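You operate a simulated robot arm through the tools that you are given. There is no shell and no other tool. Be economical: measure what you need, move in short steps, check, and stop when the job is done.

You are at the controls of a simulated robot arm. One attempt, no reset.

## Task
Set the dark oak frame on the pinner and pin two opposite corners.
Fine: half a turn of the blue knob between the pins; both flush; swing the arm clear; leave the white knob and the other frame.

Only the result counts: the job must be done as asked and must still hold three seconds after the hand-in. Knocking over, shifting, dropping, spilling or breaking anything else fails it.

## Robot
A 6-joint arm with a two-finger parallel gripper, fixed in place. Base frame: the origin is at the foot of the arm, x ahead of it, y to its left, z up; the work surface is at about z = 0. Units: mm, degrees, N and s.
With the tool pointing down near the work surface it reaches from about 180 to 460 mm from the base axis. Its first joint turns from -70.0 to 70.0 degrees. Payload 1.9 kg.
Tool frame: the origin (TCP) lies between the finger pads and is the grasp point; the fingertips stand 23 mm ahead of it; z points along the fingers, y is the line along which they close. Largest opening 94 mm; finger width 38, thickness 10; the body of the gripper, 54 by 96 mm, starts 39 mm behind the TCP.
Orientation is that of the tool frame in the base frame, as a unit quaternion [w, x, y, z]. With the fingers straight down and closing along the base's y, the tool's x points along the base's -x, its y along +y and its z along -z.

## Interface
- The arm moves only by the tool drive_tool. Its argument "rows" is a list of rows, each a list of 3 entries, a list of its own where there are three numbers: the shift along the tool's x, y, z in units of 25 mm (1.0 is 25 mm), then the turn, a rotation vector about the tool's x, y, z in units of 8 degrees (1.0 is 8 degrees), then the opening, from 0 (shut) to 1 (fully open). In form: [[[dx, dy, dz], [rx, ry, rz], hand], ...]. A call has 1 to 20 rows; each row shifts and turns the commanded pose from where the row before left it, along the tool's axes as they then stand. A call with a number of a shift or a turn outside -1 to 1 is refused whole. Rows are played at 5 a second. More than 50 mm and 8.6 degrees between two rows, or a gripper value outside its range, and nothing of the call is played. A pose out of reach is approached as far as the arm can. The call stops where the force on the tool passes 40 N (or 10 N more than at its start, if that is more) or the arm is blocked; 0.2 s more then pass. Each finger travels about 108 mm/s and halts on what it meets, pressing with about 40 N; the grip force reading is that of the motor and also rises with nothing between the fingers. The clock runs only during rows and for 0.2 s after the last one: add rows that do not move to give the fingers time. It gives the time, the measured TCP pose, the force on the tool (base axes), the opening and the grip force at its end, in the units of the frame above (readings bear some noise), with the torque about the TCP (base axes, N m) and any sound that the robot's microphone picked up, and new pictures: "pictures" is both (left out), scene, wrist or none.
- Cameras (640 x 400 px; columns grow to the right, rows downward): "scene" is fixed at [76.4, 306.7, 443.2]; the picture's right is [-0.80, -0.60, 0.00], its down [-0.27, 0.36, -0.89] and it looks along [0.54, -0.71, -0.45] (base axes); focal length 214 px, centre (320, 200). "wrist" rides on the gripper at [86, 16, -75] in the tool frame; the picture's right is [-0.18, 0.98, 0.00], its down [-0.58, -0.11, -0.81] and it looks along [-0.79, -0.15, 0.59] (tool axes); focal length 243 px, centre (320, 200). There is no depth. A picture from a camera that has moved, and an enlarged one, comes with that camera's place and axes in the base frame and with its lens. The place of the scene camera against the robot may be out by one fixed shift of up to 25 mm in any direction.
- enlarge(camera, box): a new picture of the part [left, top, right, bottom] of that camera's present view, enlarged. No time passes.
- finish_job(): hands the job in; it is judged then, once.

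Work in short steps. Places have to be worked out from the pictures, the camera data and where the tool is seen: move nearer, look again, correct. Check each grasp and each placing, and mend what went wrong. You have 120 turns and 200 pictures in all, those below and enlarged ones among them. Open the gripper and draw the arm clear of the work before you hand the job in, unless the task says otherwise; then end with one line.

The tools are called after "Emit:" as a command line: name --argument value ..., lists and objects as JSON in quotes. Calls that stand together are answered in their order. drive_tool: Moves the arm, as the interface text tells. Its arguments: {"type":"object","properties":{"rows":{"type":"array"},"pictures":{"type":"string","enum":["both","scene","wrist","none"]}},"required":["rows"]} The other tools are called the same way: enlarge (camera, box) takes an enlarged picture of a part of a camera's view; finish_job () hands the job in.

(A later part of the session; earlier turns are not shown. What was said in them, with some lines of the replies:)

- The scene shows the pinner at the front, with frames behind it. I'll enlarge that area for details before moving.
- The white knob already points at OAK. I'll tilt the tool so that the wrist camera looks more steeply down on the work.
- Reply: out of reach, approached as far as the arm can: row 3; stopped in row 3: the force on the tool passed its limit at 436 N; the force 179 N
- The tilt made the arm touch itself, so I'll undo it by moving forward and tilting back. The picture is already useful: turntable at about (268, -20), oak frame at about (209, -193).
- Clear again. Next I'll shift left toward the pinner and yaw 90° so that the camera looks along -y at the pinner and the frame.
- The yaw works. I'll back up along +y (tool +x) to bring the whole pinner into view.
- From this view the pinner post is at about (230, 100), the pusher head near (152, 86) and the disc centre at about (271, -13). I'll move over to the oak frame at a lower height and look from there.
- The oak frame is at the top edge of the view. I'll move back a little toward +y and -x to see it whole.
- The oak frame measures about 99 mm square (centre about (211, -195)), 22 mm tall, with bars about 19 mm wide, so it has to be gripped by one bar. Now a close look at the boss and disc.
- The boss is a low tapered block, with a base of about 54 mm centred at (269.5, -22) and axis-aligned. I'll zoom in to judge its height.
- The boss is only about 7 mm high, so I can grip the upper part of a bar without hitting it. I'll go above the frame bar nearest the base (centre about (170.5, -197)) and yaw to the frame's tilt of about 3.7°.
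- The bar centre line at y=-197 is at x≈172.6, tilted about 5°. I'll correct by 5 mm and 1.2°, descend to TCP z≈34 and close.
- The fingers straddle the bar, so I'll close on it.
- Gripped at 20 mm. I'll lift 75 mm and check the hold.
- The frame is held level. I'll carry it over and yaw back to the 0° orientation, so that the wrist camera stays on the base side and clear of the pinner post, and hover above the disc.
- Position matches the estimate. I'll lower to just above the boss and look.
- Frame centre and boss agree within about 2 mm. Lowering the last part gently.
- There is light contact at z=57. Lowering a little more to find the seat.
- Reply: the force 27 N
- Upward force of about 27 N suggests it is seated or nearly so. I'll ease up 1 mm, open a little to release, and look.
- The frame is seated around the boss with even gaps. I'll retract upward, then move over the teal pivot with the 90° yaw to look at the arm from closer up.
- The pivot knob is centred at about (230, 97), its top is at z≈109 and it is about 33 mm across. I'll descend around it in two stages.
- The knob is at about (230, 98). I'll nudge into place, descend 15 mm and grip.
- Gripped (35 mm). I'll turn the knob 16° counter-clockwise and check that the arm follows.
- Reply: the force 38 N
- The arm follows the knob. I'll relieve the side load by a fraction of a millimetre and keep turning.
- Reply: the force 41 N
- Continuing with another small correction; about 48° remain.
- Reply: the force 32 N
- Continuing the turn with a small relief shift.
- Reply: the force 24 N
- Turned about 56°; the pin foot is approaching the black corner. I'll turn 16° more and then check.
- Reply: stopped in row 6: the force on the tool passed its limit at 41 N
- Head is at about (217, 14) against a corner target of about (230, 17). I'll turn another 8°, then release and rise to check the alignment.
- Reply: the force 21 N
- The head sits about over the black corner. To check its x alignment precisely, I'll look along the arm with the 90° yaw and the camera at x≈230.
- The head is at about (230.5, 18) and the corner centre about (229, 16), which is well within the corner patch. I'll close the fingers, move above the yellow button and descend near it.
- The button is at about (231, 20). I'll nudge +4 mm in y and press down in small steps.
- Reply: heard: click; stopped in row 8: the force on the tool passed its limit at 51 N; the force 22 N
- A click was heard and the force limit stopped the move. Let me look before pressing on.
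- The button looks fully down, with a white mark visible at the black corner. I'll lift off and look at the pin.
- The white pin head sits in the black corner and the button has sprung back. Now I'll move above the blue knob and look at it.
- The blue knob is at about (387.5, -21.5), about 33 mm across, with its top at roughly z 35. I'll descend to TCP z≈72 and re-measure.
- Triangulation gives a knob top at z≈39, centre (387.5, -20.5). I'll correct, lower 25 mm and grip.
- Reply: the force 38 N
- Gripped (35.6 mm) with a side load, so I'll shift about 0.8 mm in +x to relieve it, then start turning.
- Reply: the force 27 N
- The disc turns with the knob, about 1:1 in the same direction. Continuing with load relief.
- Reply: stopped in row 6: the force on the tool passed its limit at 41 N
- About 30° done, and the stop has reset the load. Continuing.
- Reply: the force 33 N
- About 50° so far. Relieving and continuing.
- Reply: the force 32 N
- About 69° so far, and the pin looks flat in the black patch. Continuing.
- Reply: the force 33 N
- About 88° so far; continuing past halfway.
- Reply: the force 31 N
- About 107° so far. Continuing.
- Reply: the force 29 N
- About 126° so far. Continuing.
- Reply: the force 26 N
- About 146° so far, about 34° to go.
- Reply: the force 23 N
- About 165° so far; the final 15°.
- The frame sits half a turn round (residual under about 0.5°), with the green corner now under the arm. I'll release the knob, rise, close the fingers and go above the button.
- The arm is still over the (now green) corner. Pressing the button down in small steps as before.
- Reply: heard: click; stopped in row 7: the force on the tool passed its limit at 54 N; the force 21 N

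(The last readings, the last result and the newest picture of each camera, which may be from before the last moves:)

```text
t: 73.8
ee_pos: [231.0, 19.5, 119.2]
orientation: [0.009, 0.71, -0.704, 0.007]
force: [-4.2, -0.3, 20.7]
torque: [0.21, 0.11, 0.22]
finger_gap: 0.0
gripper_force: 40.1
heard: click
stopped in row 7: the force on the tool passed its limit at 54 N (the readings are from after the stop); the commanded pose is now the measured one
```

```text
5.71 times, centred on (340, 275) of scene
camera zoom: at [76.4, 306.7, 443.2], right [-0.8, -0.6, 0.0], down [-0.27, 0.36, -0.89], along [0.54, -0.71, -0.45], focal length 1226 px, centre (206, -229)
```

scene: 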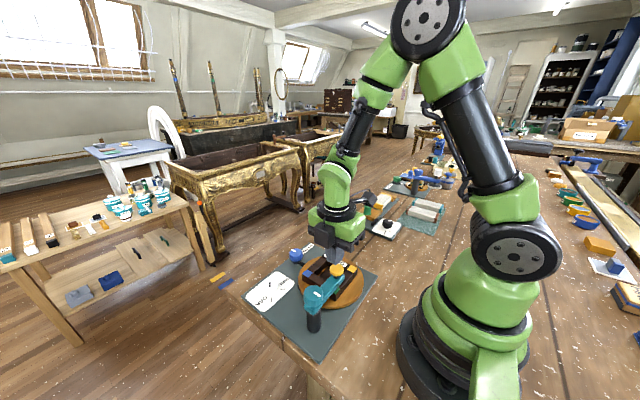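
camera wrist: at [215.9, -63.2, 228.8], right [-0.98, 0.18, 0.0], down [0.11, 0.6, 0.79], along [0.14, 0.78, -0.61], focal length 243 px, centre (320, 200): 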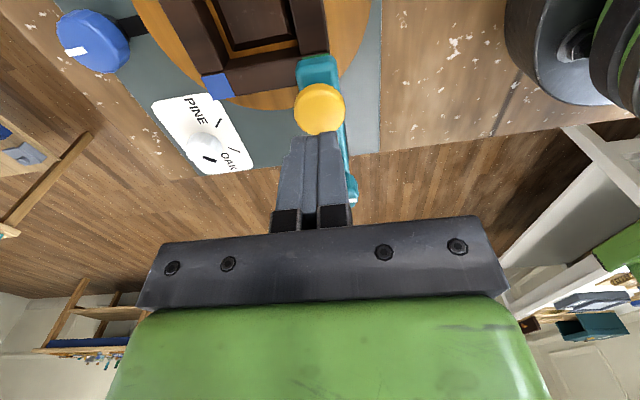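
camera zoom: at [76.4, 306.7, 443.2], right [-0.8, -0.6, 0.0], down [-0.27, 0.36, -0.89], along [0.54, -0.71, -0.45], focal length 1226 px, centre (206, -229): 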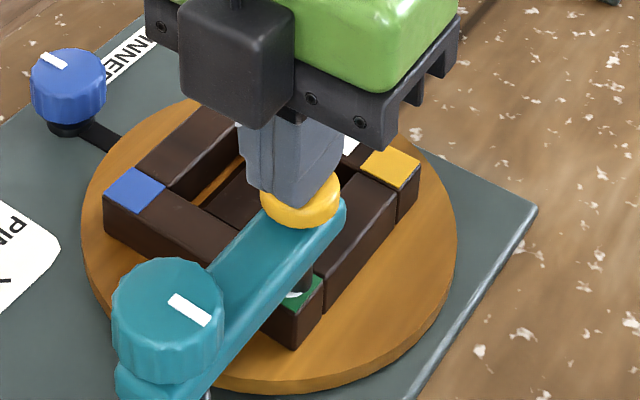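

The second click came at the same depth. I'll lift, look at the corner, and move over the pivot knob to swing the arm clear.

Emit:
drive_tool --rows '[[[0, 0, -0.6], [0, 0, 0], 0], [[0, 0, -1], [0, 0, 0], 0], [[0, 0, -1], [0, 0, 0], 0.3], [[-0.8, 0, 0], [0, 0, 0], 0.55], [[-0.8, 0, 0], [0, 0, 0], 0.55], [[-0.8, 0, 0], [0, 0, 0], 0.55], [[-0.72, 0, 0], [0, 0, 0], 0.55], [[0, 0, 0], [0, 0, 0], 0.55]]' --pictures "wrist"

Emit:
enlarge --camera "wrist" --box '[200, 0, 440, 150]'

Emit:
enlarge --camera "scene" --box '[300, 240, 380, 310]'

```text
t: 75.6
ee_pos: [231.5, 99.6, 182.5]
orientation: [0.01, 0.71, -0.704, 0.005]
force: [-0.2, -0.3, 1.1]
torque: [-0.01, 0.02, 0.01]
finger_gap: 51.6
gripper_force: 0.0
camera wrist: at [215.8, 14.2, 259.1], right [-0.98, 0.18, 0.0], down [0.11, 0.6, 0.79], along [0.14, 0.78, -0.61], focal length 243 px, centre (320, 200)
```

wrist: 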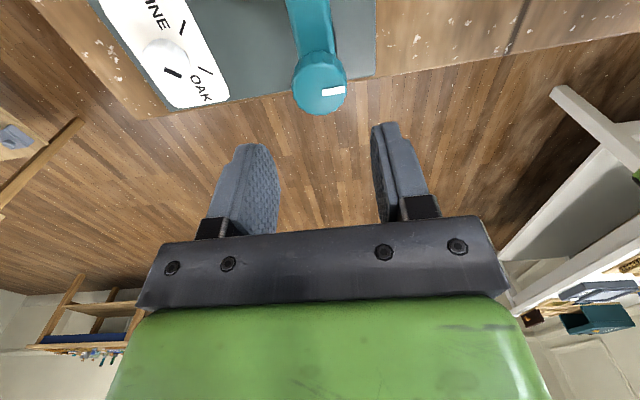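

```text
2.67 times, centred on (320, 75) of wrist
camera zoom: at [215.8, 14.2, 259.1], right [-0.98, 0.18, 0.0], down [0.11, 0.6, 0.79], along [0.14, 0.78, -0.61], focal length 647 px, centre (320, 533)
```

zoom: 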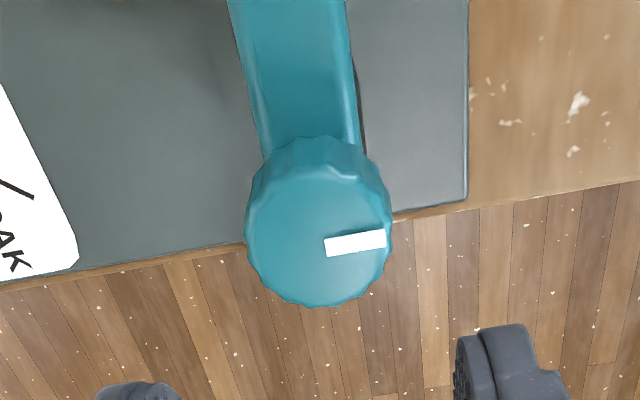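

```text
5.71 times, centred on (340, 275) of scene
camera zoom: at [76.4, 306.7, 443.2], right [-0.8, -0.6, 0.0], down [-0.27, 0.36, -0.89], along [0.54, -0.71, -0.45], focal length 1226 px, centre (206, -229)
```

zoom: 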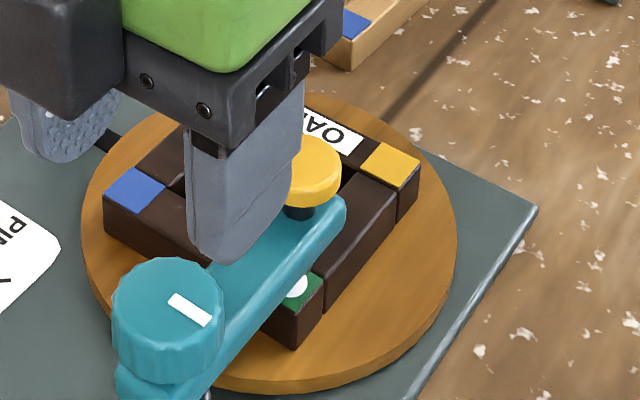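

The second pin sits in the green corner. Descending around the pivot knob and gripping it.

Emit:
drive_tool --rows '[[[0.02, 0.03, 1], [0, 0, 0], 0.55], [[0, 0, 0.9], [0, 0, 0], 0.55], [[0, 0, 0.4], [0, 0, 0], 0.55], [[0, 0, 0.35], [0, 0, 0], 0.55], [[0, 0, 0], [0, 0, 0], 0.55]]' --pictures "none"

Emit:
drive_tool --rows '[[[0, 0, 0], [0, 0, 0], 0.2], [[0, 0, 0], [0, 0, 0], 0.2], [[0, 0, 0], [0, 0, 0], 0.2]]' --pictures "none"

```text
t: 76.8
ee_pos: [229.0, 96.3, 115.4]
orientation: [0.01, 0.709, -0.705, 0.006]
force: [-0.2, 0.4, -1.2]
torque: [0.02, 0.01, 0.01]
finger_gap: 51.8
gripper_force: 0.1
```

```text
t: 77.6
ee_pos: [230.9, 96.9, 117.3]
orientation: [0.01, 0.71, -0.704, 0.006]
force: [16.7, -1.8, -19.5]
torque: [0.14, -0.88, 0.01]
finger_gap: 35.7
gripper_force: 45.0
```

Gripped. Turning clockwise to swing the arm back out.

Emit:
drive_tool --rows '[[[0, -0.018, 0.01], [0, 0, 0], 0.2], [[0, 0, 0], [0, 0, 0.6], 0.2], [[0, 0, 0], [0, 0, 0.6], 0.2], [[0, 0, 0], [0, 0, 0.6], 0.2], [[0, 0, 0], [0, 0, 0.6], 0.2], [[0, 0, 0], [0, 0, 0], 0.2]]' --pictures "scene"

Emit:
enlarge --camera "scene" --box '[270, 230, 390, 320]'

```text
t: 79.0
ee_pos: [231.6, 97.5, 117.0]
orientation: [-0.009, -0.581, 0.814, -0.007]
force: [32.2, -13.6, -8.6]
torque: [-0.53, 0.07, 0.04]
finger_gap: 35.4
gripper_force: 45.1
```

scene: 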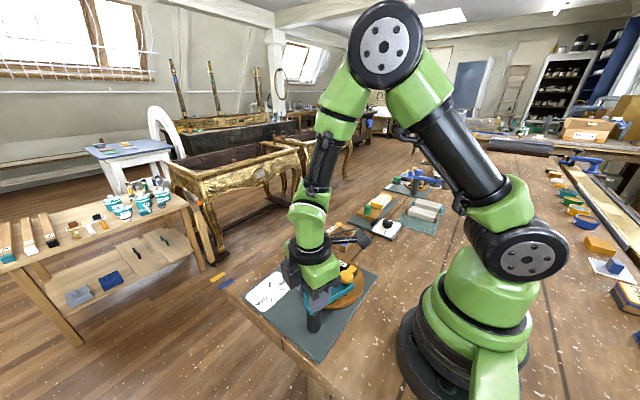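

```text
4.44 times, centred on (330, 275) of scene
camera zoom: at [76.4, 306.7, 443.2], right [-0.8, -0.6, 0.0], down [-0.27, 0.36, -0.89], along [0.54, -0.71, -0.45], focal length 953 px, centre (276, -133)
```

zoom: 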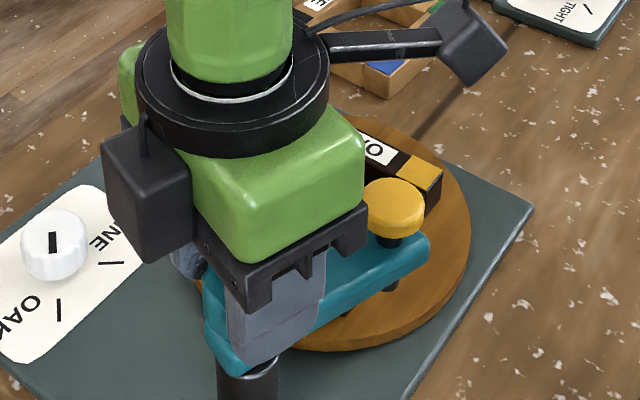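

The arm is moving out. Relieving the side load and continuing.

Emit:
drive_tool --rows '[[[0.002, -0.032, 0.008], [0, 0, 0], 0.2], [[0, 0, 0], [0, 0, 0.6], 0.2], [[0, 0, 0], [0, 0, 0.6], 0.2], [[0, 0, 0], [0, 0, 0.6], 0.2], [[0, 0, 0], [0, 0, 0.6], 0.2], [[0, 0, 0], [0, 0, 0], 0.2]]' --pictures "none"

```text
t: 80.4
ee_pos: [231.6, 96.5, 115.3]
orientation: [-0.006, -0.438, 0.899, -0.009]
force: [22.8, 2.4, 7.2]
torque: [0.22, 0.04, 0.03]
finger_gap: 35.7
gripper_force: 45.2
```

About 38° done. Continuing.

Emit:
drive_tool --rows '[[[-0.014, -0.018, -0.005], [0, 0, 0], 0.2], [[0, 0, 0], [0, 0, 0.6], 0.2], [[0, 0, 0], [0, 0, 0.6], 0.2], [[0, 0, 0], [0, 0, 0.6], 0.2], [[0, 0, 0], [0, 0, 0.6], 0.2], [[0, 0, 0], [0, 0, 0], 0.2]]' --pictures "none"

```text
t: 81.8
ee_pos: [231.2, 95.9, 116.6]
orientation: [-0.006, -0.281, 0.96, -0.011]
force: [29.0, -24.4, 5.9]
torque: [-0.04, -0.14, 0.07]
finger_gap: 35.7
gripper_force: 44.6
```

About 58° done. Continuing.

Emit:
drive_tool --rows '[[[-0.009, -0.032, 0], [0, 0, 0], 0.2], [[0, 0, 0], [0, 0, 0.6], 0.2], [[0, 0, 0], [0, 0, 0.6], 0.2], [[0, 0, 0], [0, 0, 0.6], 0.2], [[0, 0, 0], [0, 0, 0.6], 0.2], [[0, 0, 0], [0, 0, 0], 0.2]]' --pictures "scene"

Emit:
enlarge --camera "scene" --box '[270, 230, 390, 320]'

```text
t: 83.2
ee_pos: [231.6, 96.4, 115.4]
orientation: [-0.005, -0.118, 0.993, -0.011]
force: [15.1, -17.2, -3.5]
torque: [0.35, -0.05, 0.04]
finger_gap: 35.5
gripper_force: 44.7
```

scene: 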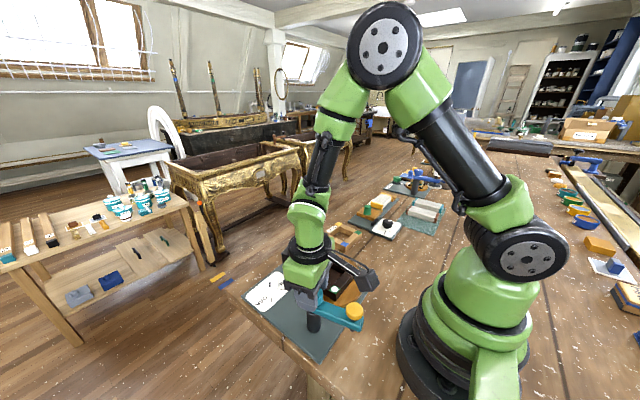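

```text
4.44 times, centred on (330, 275) of scene
camera zoom: at [76.4, 306.7, 443.2], right [-0.8, -0.6, 0.0], down [-0.27, 0.36, -0.89], along [0.54, -0.71, -0.45], focal length 953 px, centre (276, -133)
```

zoom: 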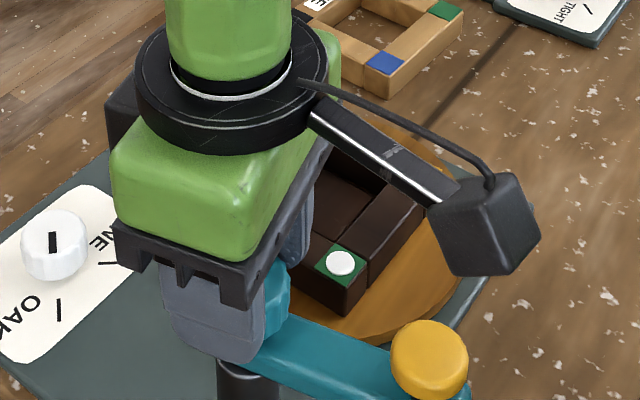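

The arm is nearly back to its start position. I'll turn 6° more, then release, lift and inspect both pins.

Emit:
drive_tool --rows '[[[-0.005, -0.015, 0], [0, 0, 0.4], 0.2], [[0, 0, 0], [0, 0, 0.4], 0.2], [[0, 0, 0], [0, 0, 0], 0.4], [[0, 0, 0], [0, 0, 0], 0.55], [[0, 0, -0.6], [0, 0, 0], 0.55], [[0, 0, -1], [0, 0, 0], 0.55], [[0, 0, -1], [0, 0, 0], 0.55], [[0, 0, -1], [0, 0, 0], 0.55], [[0, 0, 0], [0, 0, 0], 0.55]]' --pictures "wrist"

Emit:
enlarge --camera "scene" --box '[270, 230, 390, 330]'

Emit:
enlarge --camera "wrist" --box '[140, 0, 380, 150]'

```text
t: 85.2
ee_pos: [233.7, 96.4, 205.0]
orientation: [-0.005, -0.063, 0.998, -0.011]
force: [0.1, 0.4, -0.4]
torque: [0.01, -0.03, -0.02]
finger_gap: 51.4
gripper_force: 0.1
camera wrist: at [145.5, 103.2, 281.5], right [0.06, 1.0, -0.02], down [0.6, -0.02, 0.8], along [0.8, -0.06, -0.6], focal length 243 px, centre (320, 200)
```

wrist: 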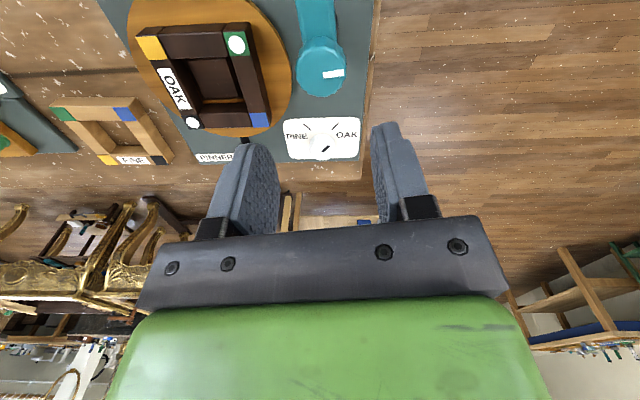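

```text
4.00 times, centred on (330, 280) of scene
camera zoom: at [76.4, 306.7, 443.2], right [-0.8, -0.6, 0.0], down [-0.27, 0.36, -0.89], along [0.54, -0.71, -0.45], focal length 858 px, centre (280, -120)
```

zoom: 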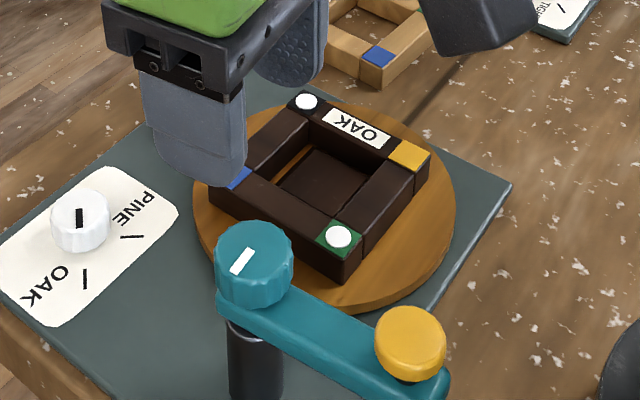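

```text
2.67 times, centred on (260, 75) of wrist
camera zoom: at [145.5, 103.2, 281.5], right [0.06, 1.0, -0.02], down [0.6, -0.02, 0.8], along [0.8, -0.06, -0.6], focal length 647 px, centre (480, 533)
```

zoom: 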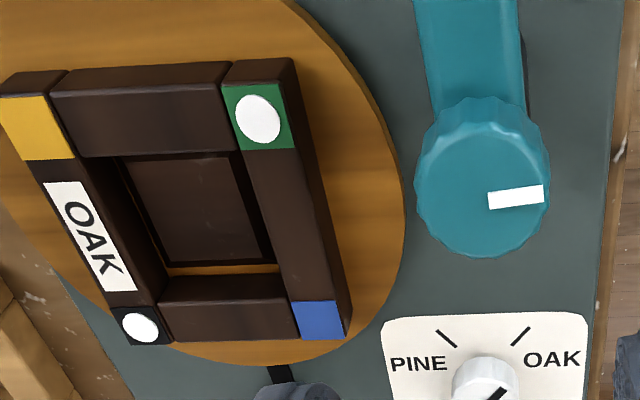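

Both pins sit centred in opposite corners. I'll zoom right in to verify flushness.

Emit:
enlarge --camera "wrist" --box '[215, 20, 265, 60]'

Emit:
enlarge --camera "scene" --box '[315, 245, 375, 295]'

Emit:
enlarge --camera "wrist" --box '[175, 105, 215, 135]'

```text
10.00 times, centred on (240, 40) of wrist
camera zoom: at [145.5, 103.2, 281.5], right [0.06, 1.0, -0.02], down [0.6, -0.02, 0.8], along [0.8, -0.06, -0.6], focal length 2426 px, centre (1120, 1800)
```

zoom: 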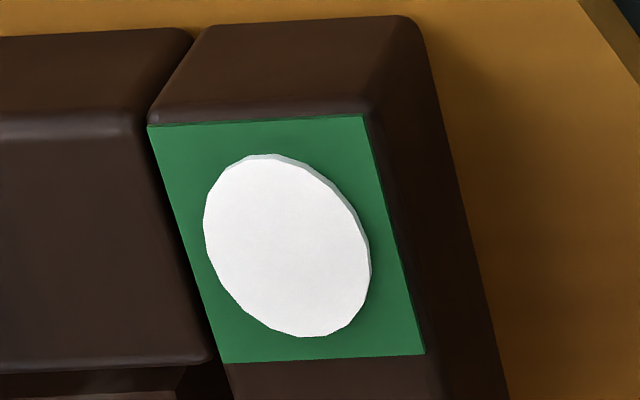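

```text
8.00 times, centred on (345, 270) of scene
camera zoom: at [76.4, 306.7, 443.2], right [-0.8, -0.6, 0.0], down [-0.27, 0.36, -0.89], along [0.54, -0.71, -0.45], focal length 1716 px, centre (120, -360)
```

zoom: 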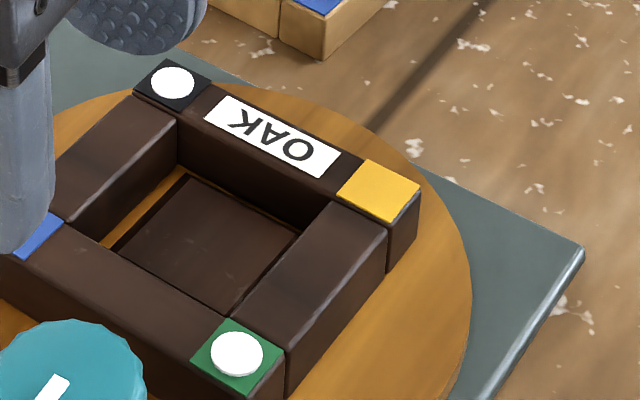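

```text
13.33 times, centred on (195, 120) of wrist
camera zoom: at [145.5, 103.2, 281.5], right [0.06, 1.0, -0.02], down [0.6, -0.02, 0.8], along [0.8, -0.06, -0.6], focal length 3235 px, centre (1987, 1267)
```

zoom: 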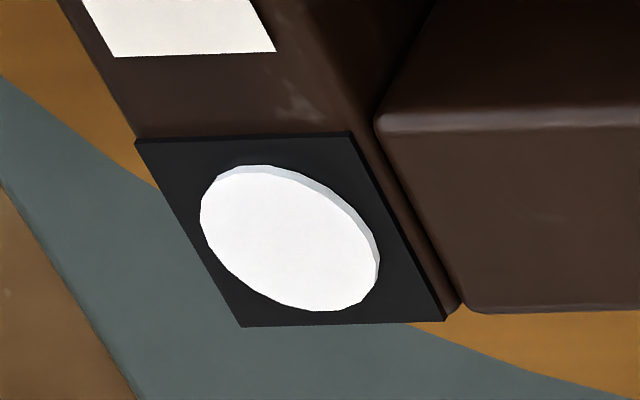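

Both pin heads lie equally flat, with identical stroke depth and a click each. I'll raise the arm clear, open the gripper and take a last look.

Emit:
drive_tool --rows '[[[0, 0, -1], [0, 0, 0], 0.8], [[0, 0, -1], [0, 0, 0], 1], [[0, 0, -1], [0, 0, 0], 1], [[0, 0, -1], [0, 0, 0], 1], [[0, 0, -1], [0, 0, 0], 1], [[0, 0, 0], [0, 0, 0], 1]]' --pictures "both"

Emit:
enlarge --camera "scene" --box '[240, 180, 440, 340]'

```text
t: 86.6
ee_pos: [234.6, 99.7, 330.7]
orientation: [-0.004, -0.063, 0.998, -0.012]
force: [-0.1, -0.3, -0.3]
torque: [0.03, -0.03, 0.0]
finger_gap: 94.0
gripper_force: 0.1
camera wrist: at [146.0, 106.7, 406.2], right [0.06, 1.0, -0.02], down [0.6, -0.02, 0.8], along [0.8, -0.06, -0.6], focal length 243 px, centre (320, 200)
```

scene: 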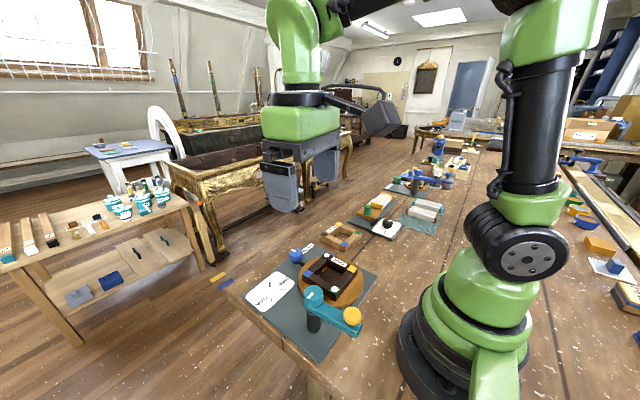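
wrist: 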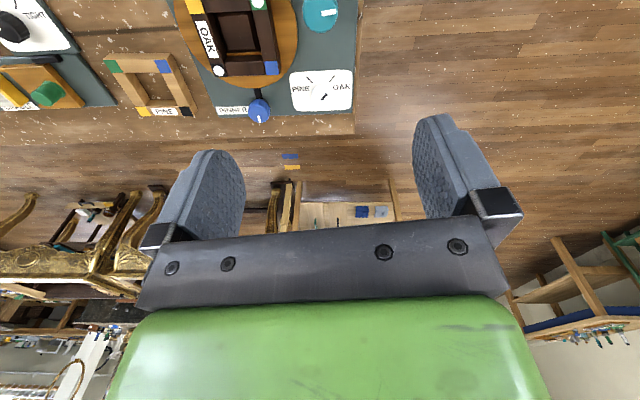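

```text
2.50 times, centred on (340, 260) of scene
camera zoom: at [76.4, 306.7, 443.2], right [-0.8, -0.6, 0.0], down [-0.27, 0.36, -0.89], along [0.54, -0.71, -0.45], focal length 536 px, centre (270, 50)
```

zoom: 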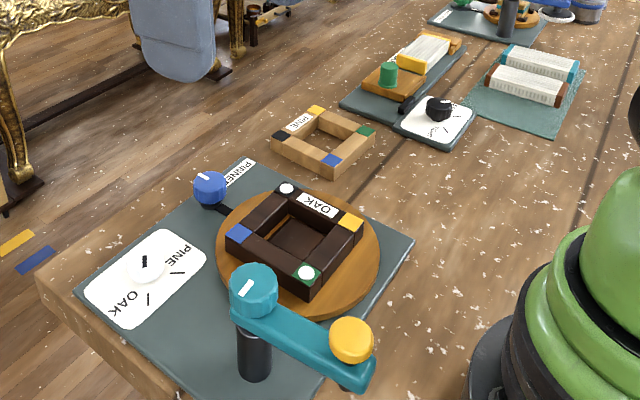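

Everything looks as asked: the frame is seated, the black and green corners are pinned, the pinner arm is clear, and the white knob and pine frame are untouched. Handing in.

Emit:
finish_job

```text
The job is handed in.
```

The oak frame is on the pinner with pins in two opposite corners (black and green); both look flush, and each press clicked at the same depth. The blue knob got half a turn between the pins, the pinner arm is swung clear, and I left the white knob and the pine frame alone.
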